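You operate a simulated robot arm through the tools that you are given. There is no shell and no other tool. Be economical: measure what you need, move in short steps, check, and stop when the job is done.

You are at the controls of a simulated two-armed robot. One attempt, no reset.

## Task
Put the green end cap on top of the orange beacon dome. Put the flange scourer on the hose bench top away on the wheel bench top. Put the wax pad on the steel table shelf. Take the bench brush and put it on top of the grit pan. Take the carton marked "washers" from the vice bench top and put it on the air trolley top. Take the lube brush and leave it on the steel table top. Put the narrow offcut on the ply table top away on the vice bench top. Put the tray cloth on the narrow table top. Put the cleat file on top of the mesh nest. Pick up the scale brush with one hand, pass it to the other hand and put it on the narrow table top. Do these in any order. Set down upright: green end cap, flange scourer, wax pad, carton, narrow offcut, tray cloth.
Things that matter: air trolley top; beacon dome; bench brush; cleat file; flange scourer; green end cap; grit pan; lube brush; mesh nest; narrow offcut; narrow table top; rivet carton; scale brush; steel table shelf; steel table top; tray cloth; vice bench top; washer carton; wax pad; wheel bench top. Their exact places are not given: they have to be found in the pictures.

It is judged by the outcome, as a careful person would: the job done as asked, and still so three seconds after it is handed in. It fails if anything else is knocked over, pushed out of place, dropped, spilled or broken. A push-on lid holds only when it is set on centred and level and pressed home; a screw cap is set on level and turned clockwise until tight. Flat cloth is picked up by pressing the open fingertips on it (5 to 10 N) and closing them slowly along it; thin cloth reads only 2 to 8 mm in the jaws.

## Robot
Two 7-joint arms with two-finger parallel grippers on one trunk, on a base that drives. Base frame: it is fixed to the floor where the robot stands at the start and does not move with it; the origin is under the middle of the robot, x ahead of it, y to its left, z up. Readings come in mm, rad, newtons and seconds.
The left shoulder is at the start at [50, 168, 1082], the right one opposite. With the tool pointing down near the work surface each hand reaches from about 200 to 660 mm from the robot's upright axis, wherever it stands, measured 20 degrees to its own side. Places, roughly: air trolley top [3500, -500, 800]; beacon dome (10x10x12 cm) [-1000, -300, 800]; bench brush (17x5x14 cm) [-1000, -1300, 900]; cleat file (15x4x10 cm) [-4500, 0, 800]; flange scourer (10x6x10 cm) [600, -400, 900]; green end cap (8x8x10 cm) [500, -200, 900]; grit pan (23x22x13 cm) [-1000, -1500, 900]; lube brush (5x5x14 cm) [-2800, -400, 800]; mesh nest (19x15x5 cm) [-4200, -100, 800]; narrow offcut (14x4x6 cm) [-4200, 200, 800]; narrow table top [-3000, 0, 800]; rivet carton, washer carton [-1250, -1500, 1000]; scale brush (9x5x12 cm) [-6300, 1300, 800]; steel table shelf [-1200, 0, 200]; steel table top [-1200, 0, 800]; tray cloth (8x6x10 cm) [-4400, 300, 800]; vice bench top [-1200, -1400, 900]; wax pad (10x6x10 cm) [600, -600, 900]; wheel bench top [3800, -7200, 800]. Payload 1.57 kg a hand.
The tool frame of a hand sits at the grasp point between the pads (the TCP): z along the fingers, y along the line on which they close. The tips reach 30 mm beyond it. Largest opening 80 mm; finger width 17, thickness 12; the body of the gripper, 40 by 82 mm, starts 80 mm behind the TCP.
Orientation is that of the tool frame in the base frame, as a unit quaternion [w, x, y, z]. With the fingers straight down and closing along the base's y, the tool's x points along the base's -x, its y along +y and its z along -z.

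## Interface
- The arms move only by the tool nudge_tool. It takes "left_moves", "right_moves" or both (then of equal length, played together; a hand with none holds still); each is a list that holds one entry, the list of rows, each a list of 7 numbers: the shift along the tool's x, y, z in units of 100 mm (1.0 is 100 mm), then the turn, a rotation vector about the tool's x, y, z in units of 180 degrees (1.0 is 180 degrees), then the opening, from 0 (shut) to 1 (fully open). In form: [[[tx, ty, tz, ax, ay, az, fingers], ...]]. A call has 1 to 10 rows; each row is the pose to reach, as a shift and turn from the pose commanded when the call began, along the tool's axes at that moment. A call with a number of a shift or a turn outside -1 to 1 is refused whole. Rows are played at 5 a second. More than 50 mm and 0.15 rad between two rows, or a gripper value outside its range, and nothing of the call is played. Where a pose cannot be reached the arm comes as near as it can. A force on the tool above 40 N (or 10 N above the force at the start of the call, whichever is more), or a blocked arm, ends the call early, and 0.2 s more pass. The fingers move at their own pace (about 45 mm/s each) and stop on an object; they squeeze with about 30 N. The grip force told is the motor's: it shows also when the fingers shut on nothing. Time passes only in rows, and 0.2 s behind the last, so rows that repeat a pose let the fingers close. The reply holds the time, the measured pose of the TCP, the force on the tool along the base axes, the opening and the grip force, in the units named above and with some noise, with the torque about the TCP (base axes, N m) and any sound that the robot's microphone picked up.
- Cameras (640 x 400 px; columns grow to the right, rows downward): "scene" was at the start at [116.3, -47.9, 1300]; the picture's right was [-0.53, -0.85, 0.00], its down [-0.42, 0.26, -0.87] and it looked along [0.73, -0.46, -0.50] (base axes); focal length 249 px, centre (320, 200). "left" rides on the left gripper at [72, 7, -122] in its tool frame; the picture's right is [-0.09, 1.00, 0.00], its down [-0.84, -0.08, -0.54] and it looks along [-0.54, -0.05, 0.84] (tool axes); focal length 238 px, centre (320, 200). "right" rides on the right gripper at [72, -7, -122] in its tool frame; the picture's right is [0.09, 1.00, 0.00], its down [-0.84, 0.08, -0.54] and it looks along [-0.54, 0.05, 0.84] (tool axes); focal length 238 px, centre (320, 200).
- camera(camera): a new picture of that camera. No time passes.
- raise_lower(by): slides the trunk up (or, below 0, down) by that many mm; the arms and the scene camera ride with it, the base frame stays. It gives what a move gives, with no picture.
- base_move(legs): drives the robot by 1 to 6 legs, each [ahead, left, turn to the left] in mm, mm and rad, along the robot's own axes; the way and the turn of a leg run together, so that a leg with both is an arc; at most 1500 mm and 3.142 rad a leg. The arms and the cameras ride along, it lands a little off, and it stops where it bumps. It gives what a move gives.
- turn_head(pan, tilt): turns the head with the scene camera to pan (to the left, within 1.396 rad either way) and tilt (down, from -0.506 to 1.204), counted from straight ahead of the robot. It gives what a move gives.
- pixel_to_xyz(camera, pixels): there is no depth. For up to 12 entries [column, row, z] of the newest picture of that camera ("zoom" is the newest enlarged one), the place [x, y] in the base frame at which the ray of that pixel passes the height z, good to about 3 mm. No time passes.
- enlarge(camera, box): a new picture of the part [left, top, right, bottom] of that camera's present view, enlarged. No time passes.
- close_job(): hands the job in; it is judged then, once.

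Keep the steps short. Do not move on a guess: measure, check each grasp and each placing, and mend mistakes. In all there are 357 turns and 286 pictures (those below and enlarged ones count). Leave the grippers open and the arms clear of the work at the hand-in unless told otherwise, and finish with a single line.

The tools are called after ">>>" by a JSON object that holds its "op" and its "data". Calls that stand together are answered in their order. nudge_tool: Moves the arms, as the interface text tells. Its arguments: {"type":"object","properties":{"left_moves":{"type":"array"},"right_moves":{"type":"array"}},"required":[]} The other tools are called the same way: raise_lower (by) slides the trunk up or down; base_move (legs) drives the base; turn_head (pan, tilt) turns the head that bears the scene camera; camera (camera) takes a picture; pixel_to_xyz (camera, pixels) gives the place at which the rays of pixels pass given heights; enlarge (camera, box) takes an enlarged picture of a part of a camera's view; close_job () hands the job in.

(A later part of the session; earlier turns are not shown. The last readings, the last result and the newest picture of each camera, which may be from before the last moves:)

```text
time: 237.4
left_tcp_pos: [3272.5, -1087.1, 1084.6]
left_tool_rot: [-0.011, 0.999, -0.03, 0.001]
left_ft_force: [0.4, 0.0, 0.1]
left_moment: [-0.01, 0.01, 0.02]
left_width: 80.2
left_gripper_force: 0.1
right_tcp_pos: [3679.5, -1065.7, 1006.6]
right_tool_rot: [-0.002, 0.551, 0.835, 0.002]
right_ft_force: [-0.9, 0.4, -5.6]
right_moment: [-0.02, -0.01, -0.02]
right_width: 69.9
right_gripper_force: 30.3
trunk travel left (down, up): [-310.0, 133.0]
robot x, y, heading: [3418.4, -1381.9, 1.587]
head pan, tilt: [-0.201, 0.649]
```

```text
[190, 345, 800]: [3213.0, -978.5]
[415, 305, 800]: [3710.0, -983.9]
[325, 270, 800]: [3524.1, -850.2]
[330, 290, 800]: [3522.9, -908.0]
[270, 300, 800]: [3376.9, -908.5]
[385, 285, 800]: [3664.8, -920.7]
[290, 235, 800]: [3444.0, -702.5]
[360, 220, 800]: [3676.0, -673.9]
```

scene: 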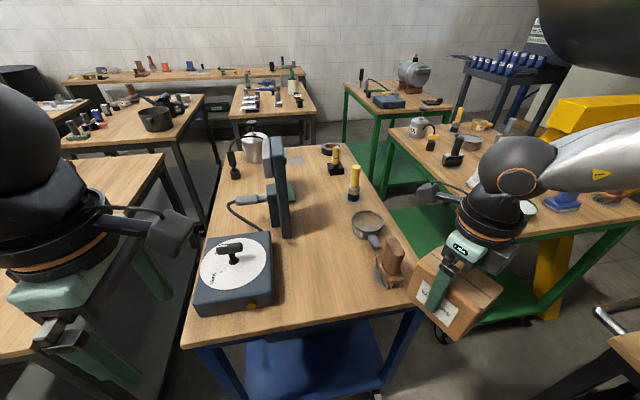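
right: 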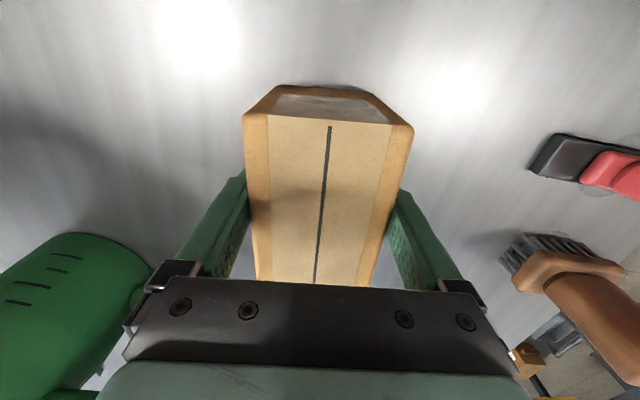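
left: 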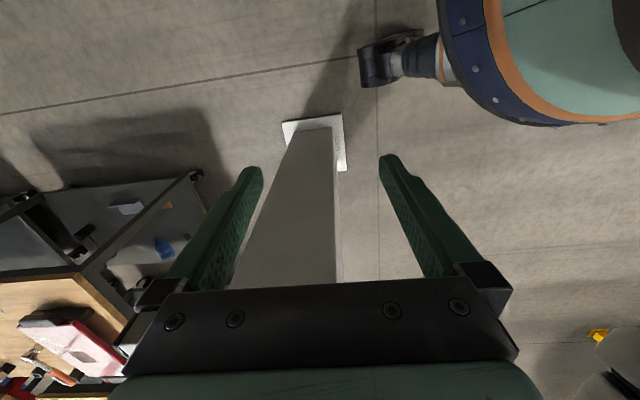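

Free area around (3515,-865) between the scale box and the brush. I'll move the base left 100 and ahead 90, then bring the carton over.

>>> {"op": "base_move", "data": {"legs": [[90, 100, 0]]}}

>>> {"op": "nudge_tool", "data": {"right_moves": [[[0.4, 0, 0, 0, 0, 0, 0.3], [0.8, -0.1, 0, 0, 0, 0, 0.3], [1.0, -0.15, 0.1, 0, 0, 0, 0.3], [1.0, -0.15, 0.1, 0, 0, 0, 0.3]]]}}

>>> {"op": "camera", "data": {"camera": "scene"}}

>>> {"op": "camera", "data": {"camera": "right"}}

```text
time: 238.7
left_tcp_pos: [3170.9, -1001.5, 1084.5]
left_tool_rot: [-0.011, 0.999, -0.031, 0.002]
left_ft_force: [0.4, 0.4, -0.3]
left_moment: [-0.01, -0.02, -0.01]
left_width: 79.9
left_gripper_force: 0.0
right_tcp_pos: [3578.5, -979.4, 1007.2]
right_tool_rot: [-0.002, 0.551, 0.834, 0.002]
right_ft_force: [-0.9, -0.5, -5.0]
right_moment: [-0.01, -0.01, -0.01]
right_width: 69.7
right_gripper_force: 29.4
trunk travel left (down, up): [-310.0, 133.0]
robot x, y, heading: [3317.4, -1291.4, 1.587]
head pan, tilt: [-0.201, 0.649]
```

```text
time: 239.7
left_tcp_pos: [3171.1, -1002.2, 1084.3]
left_tool_rot: [-0.01, 0.999, -0.031, 0.001]
left_ft_force: [-0.1, 0.0, 0.2]
left_moment: [-0.01, 0.0, 0.02]
left_width: 80.0
left_gripper_force: 0.0
right_tcp_pos: [3526.0, -893.6, 998.9]
right_tool_rot: [-0.003, 0.551, 0.834, 0.002]
right_ft_force: [0.1, -0.2, -5.3]
right_moment: [-0.02, 0.0, 0.05]
right_width: 69.8
right_gripper_force: 30.5
trunk travel left (down, up): [-310.0, 133.0]
robot x, y, heading: [3317.6, -1291.7, 1.585]
head pan, tilt: [-0.201, 0.649]
```

```text
176 pictures are left
```

scene: 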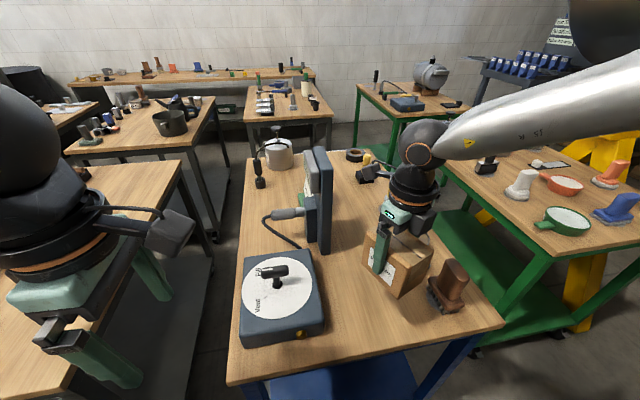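

```text
175 pictures are left
```

right: 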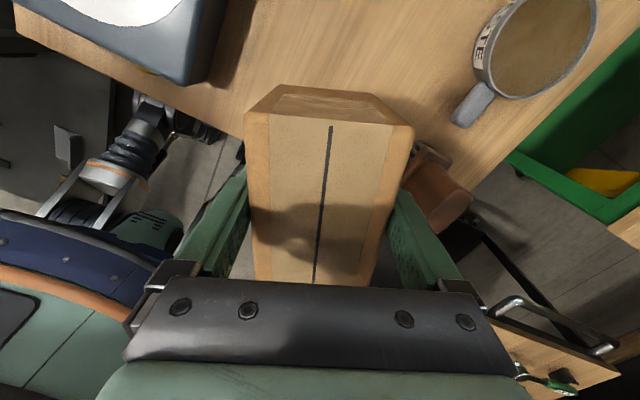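

>>> {"op": "pixel_to_xyz", "data": {"camera": "scene", "pixels": [[435, 305, 790], [465, 310, 790], [323, 322, 790], [315, 260, 790], [325, 250, 790], [380, 265, 790], [380, 355, 790], [440, 345, 790]]}}

```text
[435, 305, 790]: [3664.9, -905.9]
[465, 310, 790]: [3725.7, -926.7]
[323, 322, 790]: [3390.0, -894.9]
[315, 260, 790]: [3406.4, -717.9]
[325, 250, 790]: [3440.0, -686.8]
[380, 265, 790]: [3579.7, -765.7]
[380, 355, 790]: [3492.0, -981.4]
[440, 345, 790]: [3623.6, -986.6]
```

The free zone centre is (3525,-850). I'll shift 40 mm in and lower.

>>> {"op": "nudge_tool", "data": {"right_moves": [[[0.2, 0.08, 0, 0, 0, 0, 0.3], [0.37, 0.16, 0.2, 0, 0, 0, 0.3], [0.37, 0.16, 0.6, 0, 0, 0, 0.3], [0.37, 0.16, 0.95, 0, 0, 0, 0.3], [0.37, 0.16, 1.0, 0, 0, 0, 0.3]]]}}

>>> {"op": "nudge_tool", "data": {"right_moves": [[[0, 0, 0.1, 0, 0, 0, 0.3], [0, 0, 0.18, 0, 0, 0, 0.3], [0, 0, 0.25, 0, 0, 0, 0.3], [0, 0, 0.31, 0, 0, 0, 0.3], [0, 0, 0.37, 0, 0, 0, 0.3], [0, 0, 0.43, 0, 0, 0, 0.3], [0, 0, 0.49, 0, 0, 0, 0.3], [0, 0, 0.55, 0, 0, 0, 0.3], [0, 0, 0.61, 0, 0, 0, 0.3]]]}}

>>> {"op": "enlarge", "data": {"camera": "scene", "box": [290, 170, 510, 380]}}

```text
time: 240.9
left_tcp_pos: [3170.5, -1001.5, 1082.8]
left_tool_rot: [-0.011, 0.999, -0.031, 0.0]
left_ft_force: [0.4, -0.9, -0.5]
left_moment: [0.0, -0.01, -0.04]
left_width: 80.5
left_gripper_force: 0.1
right_tcp_pos: [3526.6, -852.2, 896.3]
right_tool_rot: [-0.002, 0.551, 0.834, 0.002]
right_ft_force: [-0.6, 0.4, -5.4]
right_moment: [0.0, 0.02, 0.01]
right_width: 69.8
right_gripper_force: 30.1
trunk travel left (down, up): [-310.0, 133.0]
robot x, y, heading: [3317.3, -1291.3, 1.582]
head pan, tilt: [-0.201, 0.649]
```

```text
time: 242.7
left_tcp_pos: [3170.8, -1002.6, 1085.0]
left_tool_rot: [-0.012, 0.999, -0.032, 0.002]
left_ft_force: [0.9, -0.2, 0.4]
left_moment: [0.01, -0.01, 0.0]
left_width: 80.0
left_gripper_force: 0.0
right_tcp_pos: [3523.9, -850.5, 852.7]
right_tool_rot: [-0.006, 0.551, 0.834, 0.006]
right_ft_force: [3.1, -6.7, 19.5]
right_moment: [-0.8, 0.57, 0.26]
right_width: 70.0
right_gripper_force: 29.5
trunk travel left (down, up): [-310.0, 133.0]
robot x, y, heading: [3314.9, -1294.2, 1.579]
head pan, tilt: [-0.201, 0.649]
stopped in row 8 (right hand): the force on the tool passed its limit (the readings are from after the stop); the commanded pose is now the measured one
```

```text
1.90 times, centred on (400, 275) of scene
```

zoom: 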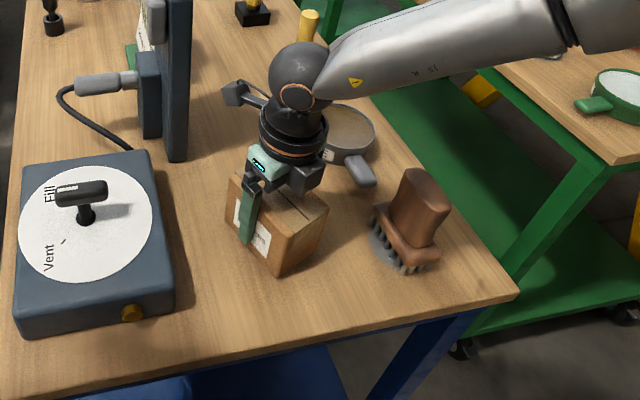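

"Fill / Vent" confirms the air trolley. The carton is on the top; I'll release and rise.

>>> {"op": "nudge_tool", "data": {"right_moves": [[[0, 0, -0.01, 0, 0, 0, 0.85], [0, 0, -0.01, 0, 0, 0, 1], [0, 0, -0.01, 0, 0, 0, 1], [0, 0, -0.3, 0, 0, 0, 1], [0, 0, -0.7, 0, 0, 0, 1], [0, 0, -1.0, 0, 0, 0, 1]]]}}

>>> {"op": "nudge_tool", "data": {"right_moves": [[[-0.3, 0, -0.3, 0, 0, 0, 1], [-0.6, 0.0, -0.6, 0, 0, 0, 1], [-0.9, 0.0, -0.8, 0, 0, 0, 1]]]}}

>>> {"op": "camera", "data": {"camera": "scene"}}

```text
time: 244.1
left_tcp_pos: [3169.7, -1002.4, 1083.4]
left_tool_rot: [-0.01, 1.0, -0.03, 0.002]
left_ft_force: [-0.2, -0.3, 0.5]
left_moment: [-0.01, 0.03, 0.04]
left_width: 79.6
left_gripper_force: 0.0
right_tcp_pos: [3524.6, -853.3, 951.3]
right_tool_rot: [-0.006, 0.551, 0.835, 0.005]
right_ft_force: [0.1, -0.1, -0.2]
right_moment: [-0.03, 0.02, -0.02]
right_width: 80.1
right_gripper_force: 0.1
trunk travel left (down, up): [-310.0, 133.0]
robot x, y, heading: [3319.0, -1292.1, 1.589]
head pan, tilt: [-0.201, 0.649]
```

```text
time: 244.9
left_tcp_pos: [3172.0, -1002.7, 1083.9]
left_tool_rot: [-0.01, 0.999, -0.03, 0.001]
left_ft_force: [-0.6, 0.2, 0.2]
left_moment: [0.03, 0.01, 0.01]
left_width: 80.1
left_gripper_force: 0.0
right_tcp_pos: [3559.1, -939.5, 1031.1]
right_tool_rot: [-0.006, 0.552, 0.834, 0.005]
right_ft_force: [0.6, -0.1, 0.2]
right_moment: [-0.03, 0.01, 0.03]
right_width: 79.7
right_gripper_force: 0.0
trunk travel left (down, up): [-310.0, 133.0]
robot x, y, heading: [3317.6, -1291.0, 1.582]
head pan, tilt: [-0.201, 0.649]
```

```text
173 pictures are left
```

scene: 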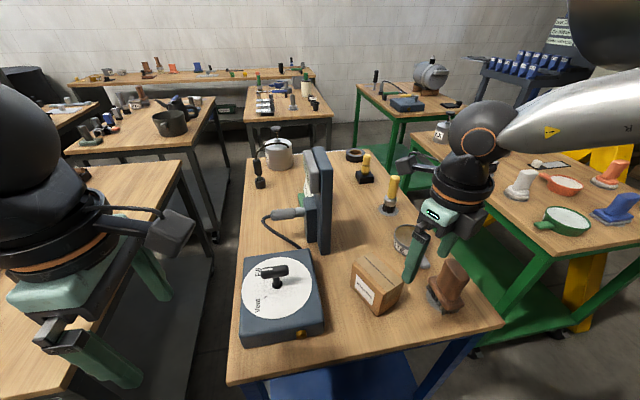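

The carton stands. Now back by the same way, keeping wide of the pillar, to the hose bench for the wax pad.

>>> {"op": "base_move", "data": {"legs": [[-900, -310, -0.01], [-1250, 0, 0], [0, 1500, 0], [0, 1500, 0], [0, 750, 0], [1400, 0, 0]]}}

```text
time: 280.1
left_tcp_pos: [-250.6, -1789.1, 1083.3]
left_tool_rot: [-0.011, 0.998, -0.055, 0.001]
left_ft_force: [0.4, -0.5, -0.7]
left_moment: [-0.02, -0.01, 0.0]
left_width: 80.2
left_gripper_force: 0.1
right_tcp_pos: [139.4, -1744.2, 1032.3]
right_tool_rot: [-0.005, 0.571, 0.821, 0.005]
right_ft_force: [-0.5, -0.8, 0.1]
right_moment: [0.01, -0.02, -0.01]
right_width: 80.1
right_gripper_force: 0.0
trunk travel left (down, up): [-310.0, 133.0]
robot x, y, heading: [-114.3, -2087.7, 1.537]
head pan, tilt: [-0.201, 0.649]
```

I'll raise the right hand, drive next to the yellow pad and face the bench.

>>> {"op": "nudge_tool", "data": {"right_moves": [[[-0.3, 0, -0.4, 0, 0, 0, 1], [-0.6, 0.0, -0.8, 0, 0, 0, 1], [-0.8, 0.0, -1.0, 0, 0, 0, 1]]]}}

>>> {"op": "base_move", "data": {"legs": [[1200, 0, 0], [0, 0, -1.54], [205, 105, 0]]}}

>>> {"op": "turn_head", "data": {"pan": 0.1, "tilt": 0.8}}

>>> {"op": "camera", "data": {"camera": "scene"}}

```text
time: 280.9
left_tcp_pos: [-250.9, -1789.5, 1084.2]
left_tool_rot: [-0.01, 0.998, -0.055, 0.002]
left_ft_force: [0.8, 0.2, 0.0]
left_moment: [0.01, -0.04, 0.03]
left_width: 80.0
left_gripper_force: 0.1
right_tcp_pos: [168.1, -1820.1, 1131.3]
right_tool_rot: [-0.006, 0.572, 0.821, 0.006]
right_ft_force: [0.6, 0.6, 0.1]
right_moment: [0.0, 0.01, -0.03]
right_width: 80.1
right_gripper_force: 0.0
trunk travel left (down, up): [-310.0, 133.0]
robot x, y, heading: [-118.9, -2089.1, 1.539]
head pan, tilt: [-0.201, 0.649]
```

```text
time: 292.1
left_tcp_pos: [412.9, -617.7, 1082.8]
left_tool_rot: [0.006, -0.683, 0.73, -0.008]
left_ft_force: [0.0, 0.0, -0.4]
left_moment: [0.0, 0.03, 0.0]
left_width: 80.0
left_gripper_force: 0.1
right_tcp_pos: [400.1, -1037.2, 1132.6]
right_tool_rot: [0.0, 0.981, 0.196, 0.008]
right_ft_force: [0.2, 0.5, 0.3]
right_moment: [-0.05, 0.02, -0.02]
right_width: 79.9
right_gripper_force: 0.0
trunk travel left (down, up): [-310.0, 133.0]
robot x, y, heading: [121.4, -764.5, 0.013]
head pan, tilt: [-0.201, 0.649]
```

```text
time: 292.9
left_tcp_pos: [411.7, -617.1, 1083.6]
left_tool_rot: [0.007, -0.683, 0.731, -0.008]
left_ft_force: [1.1, 0.6, 0.7]
left_moment: [0.0, 0.0, 0.01]
left_width: 80.0
left_gripper_force: 0.0
right_tcp_pos: [398.8, -1036.7, 1131.2]
right_tool_rot: [0.0, 0.98, 0.197, 0.008]
right_ft_force: [-0.3, -0.1, -0.3]
right_moment: [0.01, -0.02, -0.02]
right_width: 80.0
right_gripper_force: 0.1
trunk travel left (down, up): [-310.0, 133.0]
robot x, y, heading: [121.6, -764.5, 0.013]
head pan, tilt: [0.099, 0.799]
```

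```text
172 pictures are left
```

scene: 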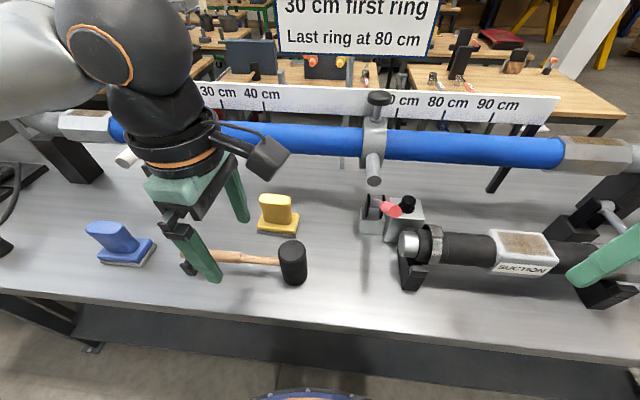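

>>> {"op": "nudge_tool", "data": {"left_moves": [[[0, -0.4, -0.1, 0, 0, 0, 1], [0, -0.8, -0.1, 0, 0, 0, 1], [0, -1.0, -0.1, 0, 0, 0, 1]]]}}

>>> {"op": "nudge_tool", "data": {"left_moves": [[[-0.05, -0.4, 0.2, 0, 0, 0, 1], [-0.1, -0.8, 0.4, 0, 0, 0, 1], [-0.12, -0.92, 0.5, 0, 0, 0, 1], [-0.12, -0.92, 0.5, 0, 0, 0, 1]]]}}

>>> {"op": "enlarge", "data": {"camera": "left", "box": [240, 50, 400, 200]}}

```text
time: 293.7
left_tcp_pos: [512.9, -625.3, 1096.5]
left_tool_rot: [0.007, -0.683, 0.731, -0.008]
left_ft_force: [0.1, -0.3, -0.4]
left_moment: [0.01, 0.03, -0.04]
left_width: 79.7
left_gripper_force: 0.1
right_tcp_pos: [397.9, -1038.7, 1132.1]
right_tool_rot: [0.0, 0.98, 0.196, 0.008]
right_ft_force: [-0.2, 0.5, -0.1]
right_moment: [0.0, 0.01, -0.01]
right_width: 79.9
right_gripper_force: 0.1
trunk travel left (down, up): [-310.0, 133.0]
robot x, y, heading: [118.4, -761.5, 0.009]
head pan, tilt: [0.099, 0.799]
```

```text
time: 294.7
left_tcp_pos: [606.9, -619.4, 1050.4]
left_tool_rot: [0.006, -0.683, 0.731, -0.008]
left_ft_force: [0.1, -0.3, 0.0]
left_moment: [0.0, 0.04, 0.0]
left_width: 80.0
left_gripper_force: 0.1
right_tcp_pos: [399.7, -1037.1, 1131.0]
right_tool_rot: [0.0, 0.981, 0.196, 0.008]
right_ft_force: [-0.2, 0.2, -0.2]
right_moment: [-0.02, 0.01, 0.01]
right_width: 80.2
right_gripper_force: 0.0
trunk travel left (down, up): [-310.0, 133.0]
robot x, y, heading: [121.8, -761.6, 0.004]
head pan, tilt: [0.099, 0.799]
```

```text
2.67 times, centred on (320, 125) of left
```

zoom: 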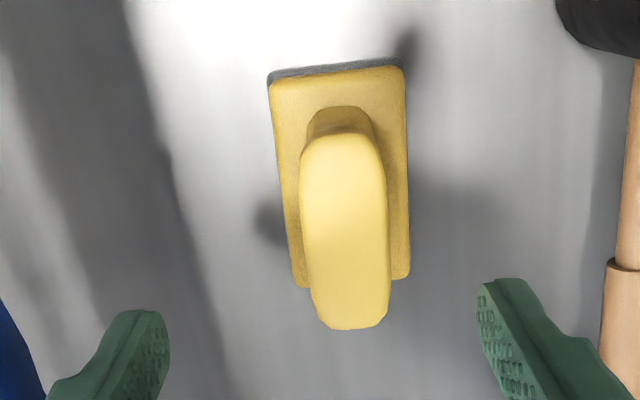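

>>> {"op": "pixel_to_xyz", "data": {"camera": "zoom", "pixels": [[340, 145, 950], [349, 325, 950], [302, 220, 950], [387, 220, 950]]}}

```text
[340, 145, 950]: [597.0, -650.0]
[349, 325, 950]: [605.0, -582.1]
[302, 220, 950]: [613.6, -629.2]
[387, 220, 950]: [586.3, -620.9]
```

>>> {"op": "nudge_tool", "data": {"left_moves": [[[-0.02, 0.06, 0.3, 0, 0, 0.016, 1], [-0.02, 0.06, 0.6, 0, 0, 0.016, 1], [-0.02, 0.06, 0.9, 0, 0, 0.016, 1], [-0.02, 0.06, 1.0, 0, 0, 0.016, 1], [-0.02, 0.06, 1.0, 0, 0, 0.016, 1]]]}}

>>> {"op": "nudge_tool", "data": {"left_moves": [[[0, 0, 0.1, 0, 0, 0, 1], [0, 0, 0.2, 0, 0, 0, 1], [0, 0, 0.22, 0, 0, 0, 0.6], [0, 0, 0.22, 0, 0, 0, 0.3], [0, 0, 0.22, 0, 0, 0, 0.1], [0, 0, 0.22, 0, 0, 0, 0.1], [0, 0, 0.22, 0, 0, 0, 0.1]]]}}

>>> {"op": "camera", "data": {"camera": "left"}}

```text
time: 295.9
left_tcp_pos: [601.4, -617.3, 948.3]
left_tool_rot: [0.006, -0.664, 0.748, -0.008]
left_ft_force: [-0.1, -0.4, -0.3]
left_moment: [-0.03, 0.01, -0.02]
left_width: 80.0
left_gripper_force: 0.0
right_tcp_pos: [397.9, -1038.4, 1130.8]
right_tool_rot: [0.0, 0.98, 0.197, 0.007]
right_ft_force: [0.3, 0.6, 0.1]
right_moment: [0.01, -0.02, 0.0]
right_width: 79.9
right_gripper_force: 0.0
trunk travel left (down, up): [-310.0, 133.0]
robot x, y, heading: [119.2, -763.0, 0.01]
head pan, tilt: [0.099, 0.799]
```

```text
time: 297.5
left_tcp_pos: [602.6, -616.9, 926.3]
left_tool_rot: [0.006, -0.664, 0.748, -0.009]
left_ft_force: [-0.8, -0.4, 0.7]
left_moment: [0.02, 0.19, 0.06]
left_width: 29.7
left_gripper_force: 29.7
right_tcp_pos: [398.8, -1037.6, 1131.0]
right_tool_rot: [-0.001, 0.981, 0.196, 0.008]
right_ft_force: [0.9, -0.2, 0.2]
right_moment: [-0.01, -0.01, 0.01]
right_width: 80.0
right_gripper_force: 0.1
trunk travel left (down, up): [-310.0, 133.0]
robot x, y, heading: [117.2, -766.3, 0.01]
head pan, tilt: [0.099, 0.799]
```

```text
170 pictures are left
```

left: 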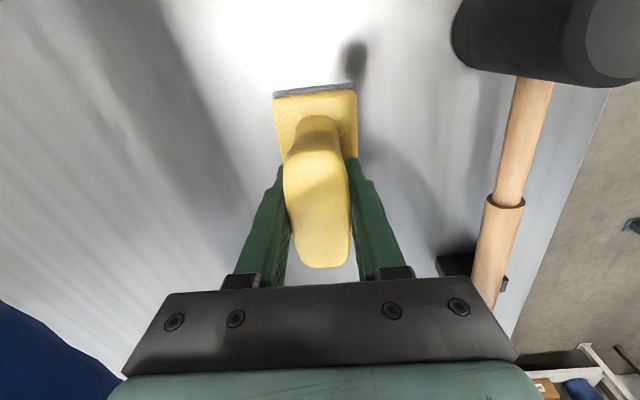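

Held at 29.7. Lifting, retracting, then driving over to the steel table.

>>> {"op": "nudge_tool", "data": {"left_moves": [[[0, 0, -0.3, 0, 0, 0, 0.1], [0, 0, -0.6, 0, 0, 0, 0.1], [0, 0, -0.9, 0, 0, 0, 0.1], [0, 0.4, -1.0, 0, 0, 0, 0.1], [0, 0.8, -1.0, 0, 0, 0, 0.1], [0, 1.0, -1.0, 0, 0, 0, 0.1]]]}}

>>> {"op": "nudge_tool", "data": {"left_moves": [[[0, 0.3, -0.2, 0, 0, 0, 0.1], [0, 0.6, -0.4, 0, 0, 0, 0.1], [0, 0.9, -0.6, 0, 0, 0, 0.1]]]}}

>>> {"op": "base_move", "data": {"legs": [[-330, 0, 0], [0, 0, 3.13], [180, -890, 0]]}}

>>> {"op": "turn_head", "data": {"pan": 0.1, "tilt": 1.0}}

>>> {"op": "camera", "data": {"camera": "scene"}}

```text
time: 298.9
left_tcp_pos: [498.0, -606.1, 1021.0]
left_tool_rot: [0.006, -0.664, 0.747, -0.008]
left_ft_force: [-0.1, -0.1, -2.2]
left_moment: [0.04, -0.02, 0.0]
left_width: 29.6
left_gripper_force: 30.5
right_tcp_pos: [398.4, -1036.9, 1132.8]
right_tool_rot: [0.0, 0.98, 0.197, 0.008]
right_ft_force: [0.1, 0.5, 0.4]
right_moment: [0.03, 0.0, 0.02]
right_width: 79.8
right_gripper_force: 0.0
trunk travel left (down, up): [-310.0, 133.0]
robot x, y, heading: [118.1, -762.4, 0.006]
head pan, tilt: [0.099, 0.799]
```

```text
time: 299.7
left_tcp_pos: [410.7, -595.9, 1079.8]
left_tool_rot: [0.007, -0.664, 0.747, -0.008]
left_ft_force: [0.4, 0.5, -2.2]
left_moment: [0.02, -0.03, -0.02]
left_width: 29.6
left_gripper_force: 30.1
right_tcp_pos: [397.3, -1037.8, 1131.0]
right_tool_rot: [0.001, 0.98, 0.197, 0.007]
right_ft_force: [0.3, 0.9, 0.2]
right_moment: [0.01, -0.01, -0.01]
right_width: 79.9
right_gripper_force: 0.0
trunk travel left (down, up): [-310.0, 133.0]
robot x, y, heading: [122.1, -762.2, 0.006]
head pan, tilt: [0.099, 0.799]
```

```text
time: 313.6
left_tcp_pos: [-705.3, -63.7, 1079.7]
left_tool_rot: [-0.008, 0.744, 0.668, -0.006]
left_ft_force: [0.5, -0.4, -2.8]
left_moment: [0.0, -0.03, 0.01]
left_width: 29.6
left_gripper_force: 30.3
right_tcp_pos: [-696.7, 375.4, 1131.2]
right_tool_rot: [-0.008, -0.202, 0.979, 0.0]
right_ft_force: [-1.0, 0.7, 0.3]
right_moment: [-0.01, -0.01, 0.02]
right_width: 79.7
right_gripper_force: 0.1
trunk travel left (down, up): [-310.0, 133.0]
robot x, y, heading: [-415.8, 106.5, -3.122]
head pan, tilt: [0.099, 0.799]
```

```text
time: 314.3
left_tcp_pos: [-704.2, -65.0, 1080.2]
left_tool_rot: [-0.008, 0.744, 0.668, -0.007]
left_ft_force: [0.9, 0.4, -2.1]
left_moment: [0.02, 0.0, 0.01]
left_width: 29.6
left_gripper_force: 29.9
right_tcp_pos: [-696.9, 375.9, 1131.7]
right_tool_rot: [-0.008, -0.202, 0.979, 0.0]
right_ft_force: [-0.1, 1.0, -0.2]
right_moment: [0.0, 0.02, -0.01]
right_width: 80.3
right_gripper_force: 0.0
trunk travel left (down, up): [-310.0, 133.0]
robot x, y, heading: [-414.8, 107.6, -3.117]
head pan, tilt: [0.099, 1.0]
```

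```text
169 pictures are left
```

scene: 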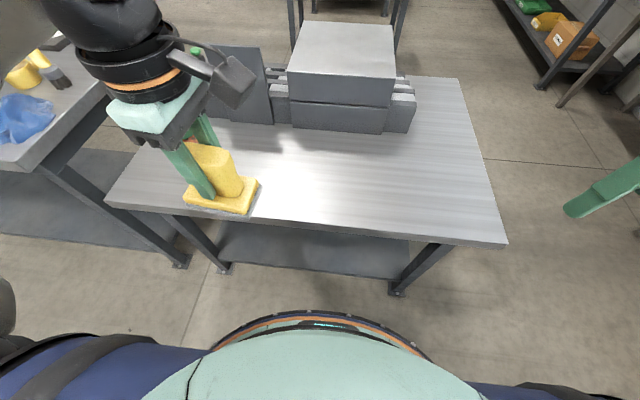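

>>> {"op": "pixel_to_xyz", "data": {"camera": "scene", "pixels": [[108, 208, 765], [505, 245, 765], [320, 232, 765], [225, 265, 200], [400, 285, 200], [320, 274, 200], [390, 240, 200], [250, 225, 200], [225, 272, 0], [397, 295, 0], [325, 308, 300], [325, 308, 500]]}}

>>> {"op": "enlarge", "data": {"camera": "scene", "box": [150, 190, 470, 310]}}

```text
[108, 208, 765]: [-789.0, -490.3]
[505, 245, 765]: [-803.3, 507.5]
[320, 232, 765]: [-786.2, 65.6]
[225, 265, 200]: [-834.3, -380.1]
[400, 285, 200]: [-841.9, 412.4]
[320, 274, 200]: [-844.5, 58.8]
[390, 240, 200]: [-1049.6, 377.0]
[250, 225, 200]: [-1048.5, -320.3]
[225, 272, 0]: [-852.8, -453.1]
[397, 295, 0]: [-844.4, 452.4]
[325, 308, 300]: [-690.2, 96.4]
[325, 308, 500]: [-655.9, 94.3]
```

```text
2.00 times, centred on (310, 250) of scene
```

zoom: 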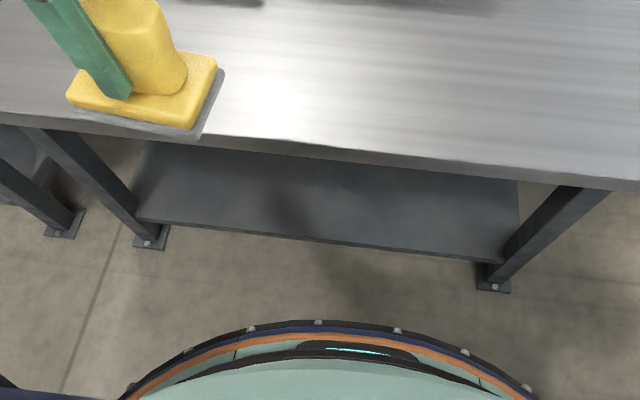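

Table edge x -787, shelf front edge x -842 at z 200. I'll lower the hand in front of the table first, then drive in under the top. First back off 160 and lower the trunk fully.

>>> {"op": "base_move", "data": {"legs": [[-170, 0, -0.02]]}}

>>> {"op": "raise_lower", "data": {"by": -310}}

>>> {"op": "nudge_tool", "data": {"left_moves": [[[0, 0, 0.4, 0, 0, 0, 0.1], [0, 0, 0.8, 0, 0, 0, 0.1], [0, 0, 1.0, 0, 0, 0, 0.1]]], "right_moves": [[[-0.3, 0, -0.3, 0, 0, 0, 1], [-0.6, 0, -0.6, 0, 0, 0, 1], [-0.8, 0, -0.9, 0, 0, 0, 1]]]}}

>>> {"op": "nudge_tool", "data": {"left_moves": [[[0, 0, 0.4, 0, 0, 0, 0.1], [0, 0, 0.8, 0, 0, 0, 0.1], [0, 0, 1.0, 0, 0, 0, 0.1]]]}}

>>> {"op": "nudge_tool", "data": {"left_moves": [[[0, 0, 0.4, 0, 0, 0, 0.1], [0, 0, 0.8, 0, 0, 0, 0.1], [0, 0, 1.0, 0, 0, 0, 0.1]]]}}

```text
time: 315.8
left_tcp_pos: [-541.4, -57.9, 1079.6]
left_tool_rot: [-0.008, 0.751, 0.66, -0.006]
left_ft_force: [-0.2, -0.1, -2.2]
left_moment: [0.0, 0.04, -0.01]
left_width: 29.5
left_gripper_force: 30.0
right_tcp_pos: [-524.8, 383.3, 1131.5]
right_tool_rot: [-0.008, -0.192, 0.981, 0.0]
right_ft_force: [0.0, -0.6, 0.5]
right_moment: [0.0, 0.0, -0.03]
right_width: 79.8
right_gripper_force: 0.1
trunk travel left (down, up): [-310.0, 133.0]
robot x, y, heading: [-249.8, 104.8, 3.143]
head pan, tilt: [0.099, 1.0]
```

```text
time: 318.9
left_tcp_pos: [-542.3, -57.8, 769.6]
left_tool_rot: [-0.008, 0.75, 0.661, -0.006]
left_ft_force: [0.5, 0.1, -1.7]
left_moment: [-0.03, 0.01, -0.02]
left_width: 29.7
left_gripper_force: 29.8
right_tcp_pos: [-525.5, 382.7, 820.9]
right_tool_rot: [-0.008, -0.192, 0.981, 0.0]
right_ft_force: [-0.5, 0.4, 0.5]
right_moment: [0.0, -0.03, 0.01]
right_width: 79.9
right_gripper_force: 0.1
trunk travel left (down, up): [0.0, 443.0]
robot x, y, heading: [-246.5, 105.4, 3.146]
head pan, tilt: [0.099, 1.0]
```

```text
time: 319.6
left_tcp_pos: [-542.9, -57.3, 669.7]
left_tool_rot: [-0.009, 0.751, 0.661, -0.006]
left_ft_force: [1.0, 0.3, -3.3]
left_moment: [0.01, -0.01, 0.03]
left_width: 29.5
left_gripper_force: 29.8
right_tcp_pos: [-449.0, 414.0, 909.9]
right_tool_rot: [-0.007, -0.193, 0.981, 0.0]
right_ft_force: [0.3, 0.1, -0.4]
right_moment: [0.01, 0.0, -0.02]
right_width: 79.6
right_gripper_force: 0.0
trunk travel left (down, up): [0.0, 443.0]
robot x, y, heading: [-246.4, 110.2, 3.139]
head pan, tilt: [0.099, 1.0]
```

```text
time: 320.4
left_tcp_pos: [-546.6, -57.0, 567.7]
left_tool_rot: [-0.009, 0.751, 0.66, -0.007]
left_ft_force: [0.8, -0.3, -2.3]
left_moment: [0.04, -0.01, 0.01]
left_width: 29.6
left_gripper_force: 30.2
right_tcp_pos: [-448.8, 415.1, 909.6]
right_tool_rot: [-0.008, -0.192, 0.981, 0.0]
right_ft_force: [-0.8, 0.0, 0.0]
right_moment: [-0.03, -0.01, 0.01]
right_width: 79.7
right_gripper_force: 0.1
trunk travel left (down, up): [0.0, 443.0]
robot x, y, heading: [-251.1, 107.5, 3.145]
head pan, tilt: [0.099, 1.0]
```

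```text
time: 321.2
left_tcp_pos: [-548.9, -57.3, 468.3]
left_tool_rot: [-0.01, 0.751, 0.661, -0.007]
left_ft_force: [-0.4, 0.0, -1.9]
left_moment: [0.01, -0.01, 0.0]
left_width: 29.8
left_gripper_force: 29.5
right_tcp_pos: [-447.5, 414.3, 909.6]
right_tool_rot: [-0.009, -0.193, 0.981, 0.0]
right_ft_force: [0.2, -0.7, 0.8]
right_moment: [0.01, -0.01, -0.01]
right_width: 80.2
right_gripper_force: 0.0
trunk travel left (down, up): [0.0, 443.0]
robot x, y, heading: [-248.2, 106.3, 3.139]
head pan, tilt: [0.099, 1.0]
```

Going well. Down further and forward 80.

>>> {"op": "nudge_tool", "data": {"left_moves": [[[0, -0.2, 0.3, 0, 0, 0, 0.1], [0, -0.4, 0.6, 0, 0, 0, 0.1], [0, -0.6, 0.9, 0, 0, 0, 0.1], [0, -0.8, 1.0, 0, 0, 0, 0.1], [0, -0.9, 1.0, 0, 0, 0, 0.1]]]}}

>>> {"op": "camera", "data": {"camera": "scene"}}

>>> {"op": "camera", "data": {"camera": "left"}}

```text
time: 322.4
left_tcp_pos: [-638.1, -46.8, 371.7]
left_tool_rot: [-0.009, 0.751, 0.66, -0.006]
left_ft_force: [0.3, 0.1, -2.0]
left_moment: [-0.01, -0.03, 0.03]
left_width: 29.8
left_gripper_force: 29.9
right_tcp_pos: [-449.1, 413.6, 909.8]
right_tool_rot: [-0.008, -0.193, 0.981, -0.001]
right_ft_force: [-0.2, 0.3, -0.7]
right_moment: [-0.02, -0.01, -0.02]
right_width: 80.2
right_gripper_force: 0.0
trunk travel left (down, up): [0.0, 443.0]
robot x, y, heading: [-243.7, 105.1, 3.141]
head pan, tilt: [0.099, 1.0]
```

```text
167 pictures are left
```

scene: 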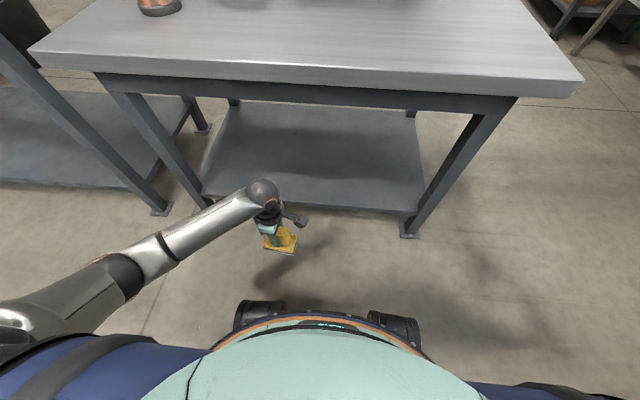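

```text
166 pictures are left
```

left: 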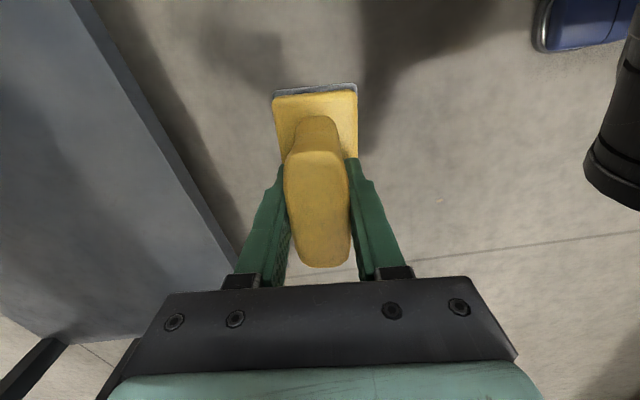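

The pad hangs in front of the shelf. I'll lower 55 mm more and drive forward 130, then check clearance.

>>> {"op": "nudge_tool", "data": {"left_moves": [[[0, 0, 0.3, 0, 0, 0, 0.1], [0, 0, 0.55, 0, 0, 0, 0.1], [0, 0, 0.55, 0, 0, 0, 0.1]]]}}

>>> {"op": "base_move", "data": {"legs": [[130, 0, 0]]}}

>>> {"op": "camera", "data": {"camera": "scene"}}

>>> {"op": "camera", "data": {"camera": "left"}}

```text
time: 323.2
left_tcp_pos: [-641.7, -44.4, 315.0]
left_tool_rot: [-0.008, 0.751, 0.661, -0.007]
left_ft_force: [-0.7, 0.3, -1.8]
left_moment: [-0.03, -0.04, -0.01]
left_width: 29.7
left_gripper_force: 29.5
right_tcp_pos: [-449.8, 413.9, 910.1]
right_tool_rot: [-0.008, -0.193, 0.981, 0.001]
right_ft_force: [-0.1, -0.4, -0.8]
right_moment: [-0.01, 0.01, -0.01]
right_width: 80.1
right_gripper_force: 0.1
trunk travel left (down, up): [0.0, 443.0]
robot x, y, heading: [-247.0, 108.4, 3.138]
head pan, tilt: [0.099, 1.0]
```

```text
time: 324.5
left_tcp_pos: [-769.9, -43.0, 316.2]
left_tool_rot: [-0.008, 0.751, 0.66, -0.007]
left_ft_force: [0.3, -0.5, -2.9]
left_moment: [-0.02, 0.0, -0.02]
left_width: 29.7
left_gripper_force: 29.9
right_tcp_pos: [-577.3, 416.5, 910.5]
right_tool_rot: [-0.008, -0.191, 0.982, 0.001]
right_ft_force: [0.7, 0.3, -0.7]
right_moment: [0.01, 0.0, -0.02]
right_width: 79.7
right_gripper_force: 0.0
trunk travel left (down, up): [0.0, 443.0]
robot x, y, heading: [-379.7, 107.5, 3.135]
head pan, tilt: [0.099, 1.0]
```

```text
165 pictures are left
```

scene: 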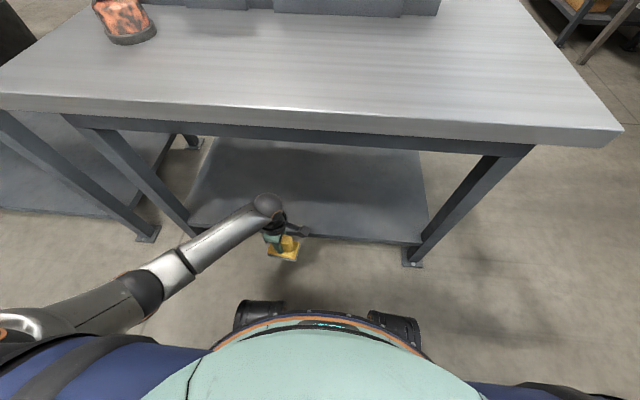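

```text
164 pictures are left
```

left: 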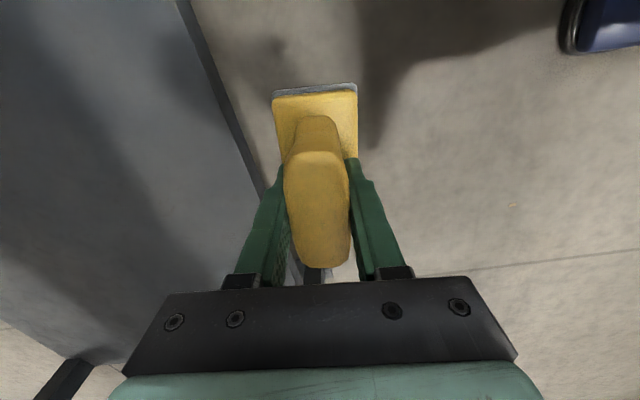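

>>> {"op": "pixel_to_xyz", "data": {"camera": "left", "pixels": [[230, 118, 180], [230, 118, 200], [230, 118, 230]]}}

>>> {"op": "pixel_to_xyz", "data": {"camera": "scene", "pixels": [[310, 237, 180], [310, 237, 200], [310, 237, 230]]}}

```text
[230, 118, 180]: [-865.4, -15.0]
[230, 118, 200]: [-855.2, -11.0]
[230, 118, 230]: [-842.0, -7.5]
```

```text
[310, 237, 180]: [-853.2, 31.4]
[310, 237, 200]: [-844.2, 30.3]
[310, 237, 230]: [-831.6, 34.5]
```

>>> {"op": "base_move", "data": {"legs": [[145, 0, 0]]}}

>>> {"op": "camera", "data": {"camera": "scene"}}

>>> {"op": "camera", "data": {"camera": "left"}}

```text
time: 325.9
left_tcp_pos: [-907.6, -44.9, 316.3]
left_tool_rot: [-0.008, 0.75, 0.662, -0.007]
left_ft_force: [-0.3, -0.6, -2.0]
left_moment: [-0.01, -0.01, 0.0]
left_width: 29.7
left_gripper_force: 29.8
right_tcp_pos: [-718.4, 413.5, 909.5]
right_tool_rot: [-0.009, -0.193, 0.981, 0.0]
right_ft_force: [-1.0, 0.7, 0.9]
right_moment: [-0.01, 0.02, 0.0]
right_width: 80.0
right_gripper_force: 0.1
trunk travel left (down, up): [0.0, 443.0]
robot x, y, heading: [-515.7, 108.6, -3.142]
head pan, tilt: [0.099, 1.0]
```

```text
163 pictures are left
```

scene: 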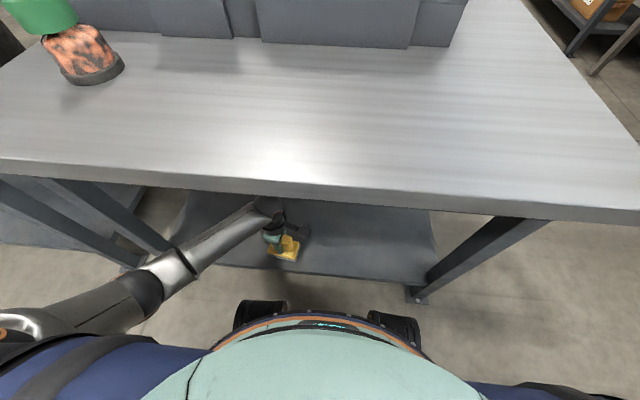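

```text
162 pictures are left
```

left: 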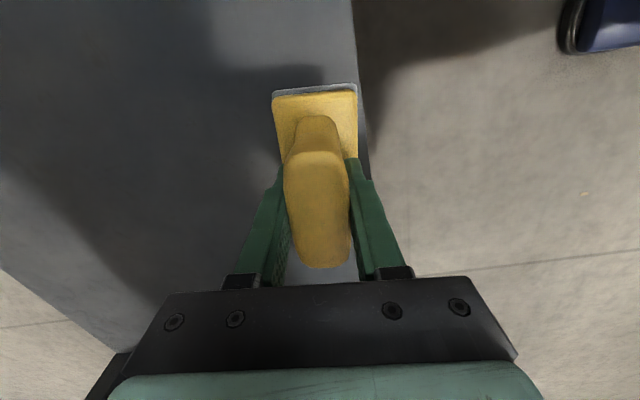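

Over the shelf with about 30 mm margin. I'll go 40 mm deeper with the arm and lower to contact.

>>> {"op": "nudge_tool", "data": {"left_moves": [[[0, -0.2, 0, 0, 0, 0, 0.1], [0, -0.4, 0, 0, 0, 0, 0.1], [0, -0.4, 0.15, 0, 0, 0, 0.1], [0, -0.4, 0.25, 0, 0, 0, 0.1], [0, -0.4, 0.32, 0, 0, 0, 0.1], [0, -0.4, 0.38, 0, 0, 0, 0.1], [0, -0.4, 0.44, 0, 0, 0, 0.1], [0, -0.4, 0.5, 0, 0, 0, 0.1], [0, -0.4, 0.56, 0, 0, 0, 0.1]]]}}

>>> {"op": "camera", "data": {"camera": "left"}}

```text
time: 327.9
left_tcp_pos: [-949.5, -45.2, 260.7]
left_tool_rot: [-0.006, 0.749, 0.663, -0.009]
left_ft_force: [-1.0, -0.4, -2.3]
left_moment: [0.0, -0.05, -0.01]
left_width: 29.7
left_gripper_force: 30.2
right_tcp_pos: [-717.0, 414.3, 911.4]
right_tool_rot: [-0.008, -0.193, 0.981, 0.0]
right_ft_force: [-0.7, 0.5, -0.3]
right_moment: [0.0, 0.0, 0.01]
right_width: 80.1
right_gripper_force: 0.1
trunk travel left (down, up): [0.0, 443.0]
robot x, y, heading: [-514.3, 106.5, -3.138]
head pan, tilt: [0.099, 1.0]
```

```text
161 pictures are left
```

left: 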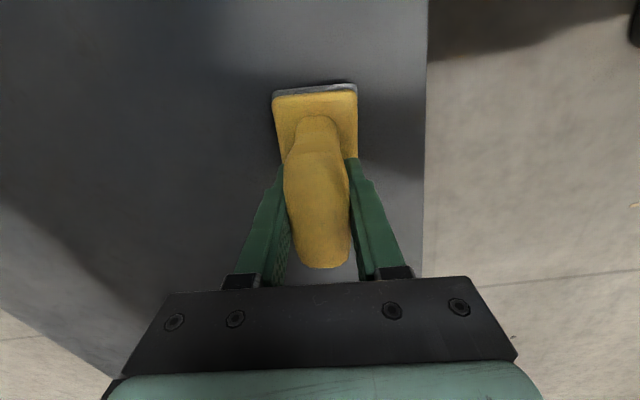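

>>> {"op": "nudge_tool", "data": {"left_moves": [[[0, 0, 0.05, 0, 0, 0, 0.1], [0, 0, 0.1, 0, 0, 0, 0.1], [0, 0, 0.15, 0, 0, 0, 0.1], [0, 0, 0.2, 0, 0, 0, 0.1], [0, 0, 0.25, 0, 0, 0, 0.1], [0, 0, 0.3, 0, 0, 0, 0.1], [0, 0, 0.35, 0, 0, 0, 0.1], [0, 0, 0.4, 0, 0, 0, 0.1]]]}}

>>> {"op": "camera", "data": {"camera": "left"}}

```text
time: 328.6
left_tcp_pos: [-953.1, -60.9, 250.1]
left_tool_rot: [-0.003, 0.745, 0.667, -0.017]
left_ft_force: [5.0, 3.6, 12.9]
left_moment: [0.88, -0.82, -0.1]
left_width: 30.0
left_gripper_force: 30.1
right_tcp_pos: [-716.9, 413.7, 909.1]
right_tool_rot: [-0.007, -0.193, 0.981, 0.001]
right_ft_force: [0.7, -1.3, 0.1]
right_moment: [0.0, 0.04, 0.02]
right_width: 79.8
right_gripper_force: 0.0
trunk travel left (down, up): [0.0, 443.0]
robot x, y, heading: [-514.3, 113.7, -3.142]
head pan, tilt: [0.099, 1.0]
stopped in row 3 (left hand): the force on the tool passed its limit (the readings are from after the stop); the commanded pose is now the measured one
```

```text
160 pictures are left
```

left: 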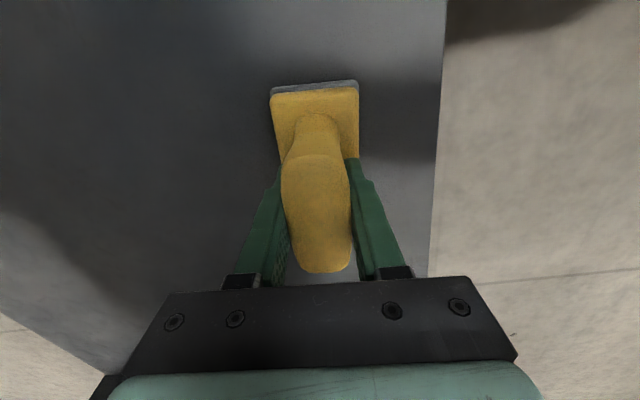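

On the shelf at 250. I'll open, rise 85 mm so the tips clear the handle, and look.

>>> {"op": "nudge_tool", "data": {"left_moves": [[[0, 0, -0.01, 0, 0, 0, 0.1], [0, 0, -0.01, 0, 0, 0, 0.5], [0, 0, -0.01, 0, 0, 0, 1], [0, 0, -0.01, 0, 0, 0, 1], [0, 0, -0.3, 0, 0, 0, 1], [0, 0, -0.6, 0, 0, 0, 1], [0, 0, -0.85, 0, 0, 0, 1], [0, 0, -0.85, 0, 0, 0, 1]]]}}

>>> {"op": "camera", "data": {"camera": "left"}}

```text
time: 330.6
left_tcp_pos: [-956.1, -85.1, 335.4]
left_tool_rot: [0.012, 0.738, 0.673, -0.031]
left_ft_force: [0.3, -0.1, 0.2]
left_moment: [0.0, 0.0, 0.03]
left_width: 80.1
left_gripper_force: 0.1
right_tcp_pos: [-718.2, 413.8, 911.4]
right_tool_rot: [-0.008, -0.193, 0.981, 0.0]
right_ft_force: [-0.2, -0.9, 1.0]
right_moment: [0.04, 0.03, -0.01]
right_width: 79.9
right_gripper_force: 0.0
trunk travel left (down, up): [0.0, 443.0]
robot x, y, heading: [-517.0, 104.8, -3.14]
head pan, tilt: [0.099, 1.0]
stopped in row 8 (left hand): the arm was blocked; the commanded pose is now the measured one
```

```text
159 pictures are left
```

left: 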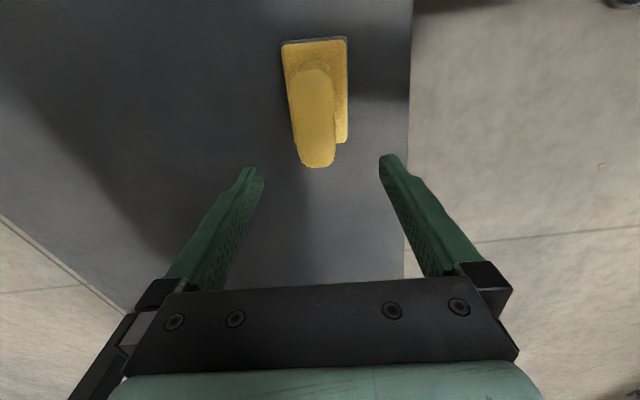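

The pad stands on the shelf. The arm touches the table underside, so I'll lower 12 mm and drive straight back.

>>> {"op": "nudge_tool", "data": {"left_moves": [[[0, 0, 0.12, 0, 0, 0, 1], [0, 0, 0.12, 0, 0, 0, 1]]]}}

>>> {"op": "base_move", "data": {"legs": [[-300, 0, 0]]}}

>>> {"op": "camera", "data": {"camera": "scene"}}

```text
time: 331.2
left_tcp_pos: [-959.2, -91.1, 327.2]
left_tool_rot: [0.012, 0.737, 0.674, -0.038]
left_ft_force: [-0.2, 0.2, 0.0]
left_moment: [-0.01, 0.03, 0.04]
left_width: 80.2
left_gripper_force: 0.1
right_tcp_pos: [-716.2, 413.6, 911.9]
right_tool_rot: [-0.009, -0.194, 0.981, 0.002]
right_ft_force: [-0.1, 0.2, 0.0]
right_moment: [0.0, -0.02, 0.01]
right_width: 80.2
right_gripper_force: 0.0
trunk travel left (down, up): [0.0, 443.0]
robot x, y, heading: [-512.7, 107.1, -3.146]
head pan, tilt: [0.099, 1.0]
```

```text
time: 333.3
left_tcp_pos: [-662.0, -92.9, 325.3]
left_tool_rot: [0.013, 0.737, 0.675, -0.036]
left_ft_force: [-0.8, -0.3, 0.0]
left_moment: [0.01, 0.0, -0.01]
left_width: 80.3
left_gripper_force: 0.0
right_tcp_pos: [-421.6, 413.3, 911.5]
right_tool_rot: [-0.009, -0.194, 0.981, 0.001]
right_ft_force: [-0.1, 0.0, 1.0]
right_moment: [0.0, -0.05, 0.01]
right_width: 80.0
right_gripper_force: 0.2
trunk travel left (down, up): [0.0, 443.0]
robot x, y, heading: [-217.8, 105.3, -3.138]
head pan, tilt: [0.099, 1.0]
```

```text
158 pictures are left
```

scene: 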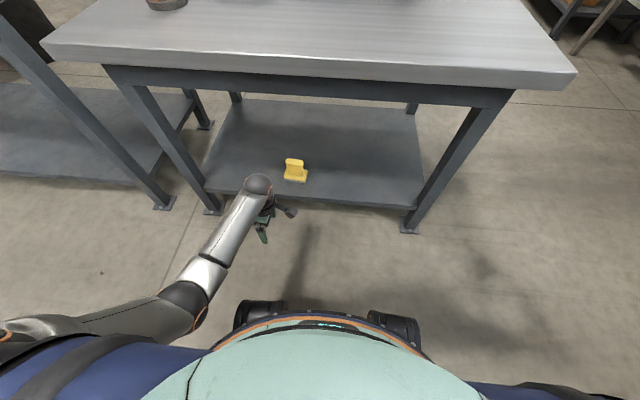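

The wax pad is on the shelf. Now raise the trunk and straighten the left tool, then look toward -x for the way to the other tables.

>>> {"op": "raise_lower", "data": {"by": 250}}

>>> {"op": "nudge_tool", "data": {"left_moves": [[[0, 0, -0.3, -0.009, 0.0225, 0, 1], [0, 0.2, -0.6, -0.009, 0.0225, 0, 1], [0, 0.4, -0.9, -0.009, 0.0225, 0, 1]]]}}

>>> {"op": "nudge_tool", "data": {"left_moves": [[[0, 0, -0.4, 0, 0, 0, 1], [0, 0.0, -0.8, 0, 0, 0, 1], [0, 0.0, -1.0, 0, 0, 0, 1]]]}}

>>> {"op": "nudge_tool", "data": {"left_moves": [[[0, 0, -0.4, 0, 0, 0, 1], [0, 0.0, -0.8, 0, 0, 0, 1], [0, 0.0, -1.0, 0, 0, 0, 1]]]}}

>>> {"op": "base_move", "data": {"legs": [[0, -900, 0]]}}

>>> {"op": "turn_head", "data": {"pan": 0, "tilt": 0.25}}

>>> {"op": "camera", "data": {"camera": "scene"}}

```text
time: 335.8
left_tcp_pos: [-661.8, -92.4, 574.0]
left_tool_rot: [0.015, 0.736, 0.676, -0.036]
left_ft_force: [-0.2, -0.3, -0.7]
left_moment: [0.01, 0.0, 0.01]
left_width: 80.1
left_gripper_force: 0.1
right_tcp_pos: [-423.1, 414.4, 1160.0]
right_tool_rot: [-0.008, -0.195, 0.981, 0.0]
right_ft_force: [-0.3, -0.2, 0.2]
right_moment: [-0.02, -0.01, 0.0]
right_width: 80.0
right_gripper_force: 0.1
trunk travel left (down, up): [-250.0, 193.0]
robot x, y, heading: [-222.6, 108.9, -3.14]
head pan, tilt: [0.099, 1.0]
```

```text
time: 336.6
left_tcp_pos: [-618.7, -91.9, 664.5]
left_tool_rot: [0.001, 0.737, 0.676, -0.001]
left_ft_force: [0.1, -0.6, -0.4]
left_moment: [0.0, -0.01, 0.0]
left_width: 80.0
left_gripper_force: 0.1
right_tcp_pos: [-422.1, 414.3, 1158.8]
right_tool_rot: [-0.008, -0.195, 0.981, 0.0]
right_ft_force: [0.2, -0.1, -0.3]
right_moment: [-0.02, -0.03, 0.03]
right_width: 80.0
right_gripper_force: 0.0
trunk travel left (down, up): [-250.0, 193.0]
robot x, y, heading: [-218.4, 110.9, -3.138]
head pan, tilt: [0.099, 1.0]
```

```text
time: 337.2
left_tcp_pos: [-608.9, -233.6, 726.3]
left_tool_rot: [0.119, 0.697, 0.7, -0.098]
left_ft_force: [0.2, 0.7, 0.5]
left_moment: [-0.02, -0.03, 0.0]
left_width: 80.0
left_gripper_force: 0.0
left hand out of reach, approached as far as the arm can: row 2
right_tcp_pos: [-422.0, 415.8, 1160.0]
right_tool_rot: [-0.009, -0.194, 0.981, -0.001]
right_ft_force: [-0.3, 0.6, 0.7]
right_moment: [0.01, 0.03, 0.0]
right_width: 80.1
right_gripper_force: 0.0
trunk travel left (down, up): [-250.0, 193.0]
robot x, y, heading: [-221.8, 109.4, -3.139]
head pan, tilt: [0.099, 1.0]
stopped in row 2 (left hand): the arm was blocked; the commanded pose is now the measured one
```

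```text
time: 337.7
left_tcp_pos: [-563.6, -312.0, 767.9]
left_tool_rot: [0.237, 0.655, 0.705, -0.133]
left_ft_force: [0.3, -0.1, 0.2]
left_moment: [0.02, -0.01, 0.01]
left_width: 80.0
left_gripper_force: 0.2
right_tcp_pos: [-424.1, 415.6, 1159.4]
right_tool_rot: [-0.008, -0.194, 0.981, 0.001]
right_ft_force: [-0.5, 0.5, 0.1]
right_moment: [-0.02, -0.01, -0.01]
right_width: 80.0
right_gripper_force: 0.1
trunk travel left (down, up): [-250.0, 193.0]
robot x, y, heading: [-223.3, 109.8, -3.133]
head pan, tilt: [0.099, 1.0]
stopped in row 2 (left hand): the arm was blocked; the commanded pose is now the measured one
```

```text
time: 342.4
left_tcp_pos: [-565.5, 595.7, 767.9]
left_tool_rot: [0.236, 0.663, 0.698, -0.135]
left_ft_force: [0.7, 0.0, 0.8]
left_moment: [-0.02, -0.01, 0.01]
left_width: 80.0
left_gripper_force: 0.1
right_tcp_pos: [-410.8, 1318.9, 1159.8]
right_tool_rot: [-0.009, -0.184, 0.983, 0.0]
right_ft_force: [0.1, -0.6, -0.2]
right_moment: [-0.01, 0.02, 0.02]
right_width: 79.8
right_gripper_force: 0.0
trunk travel left (down, up): [-250.0, 193.0]
robot x, y, heading: [-213.6, 1006.4, 3.123]
head pan, tilt: [0.099, 1.0]
```

```text
time: 343.5
left_tcp_pos: [-566.5, 593.8, 767.8]
left_tool_rot: [0.235, 0.662, 0.699, -0.134]
left_ft_force: [-0.4, 0.2, 0.0]
left_moment: [0.01, -0.02, 0.04]
left_width: 80.0
left_gripper_force: 0.1
right_tcp_pos: [-409.3, 1319.1, 1160.6]
right_tool_rot: [-0.008, -0.185, 0.983, 0.001]
right_ft_force: [-0.8, -1.1, -0.1]
right_moment: [-0.01, 0.0, 0.01]
right_width: 79.9
right_gripper_force: 0.1
trunk travel left (down, up): [-250.0, 193.0]
robot x, y, heading: [-216.5, 1009.0, 3.122]
head pan, tilt: [0.0, 0.25]
```

```text
157 pictures are left
```

scene: 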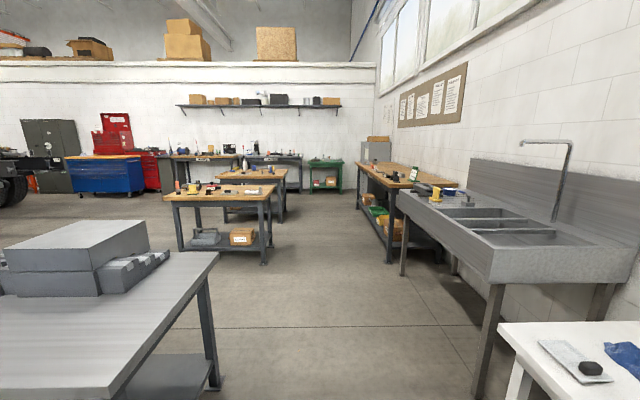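

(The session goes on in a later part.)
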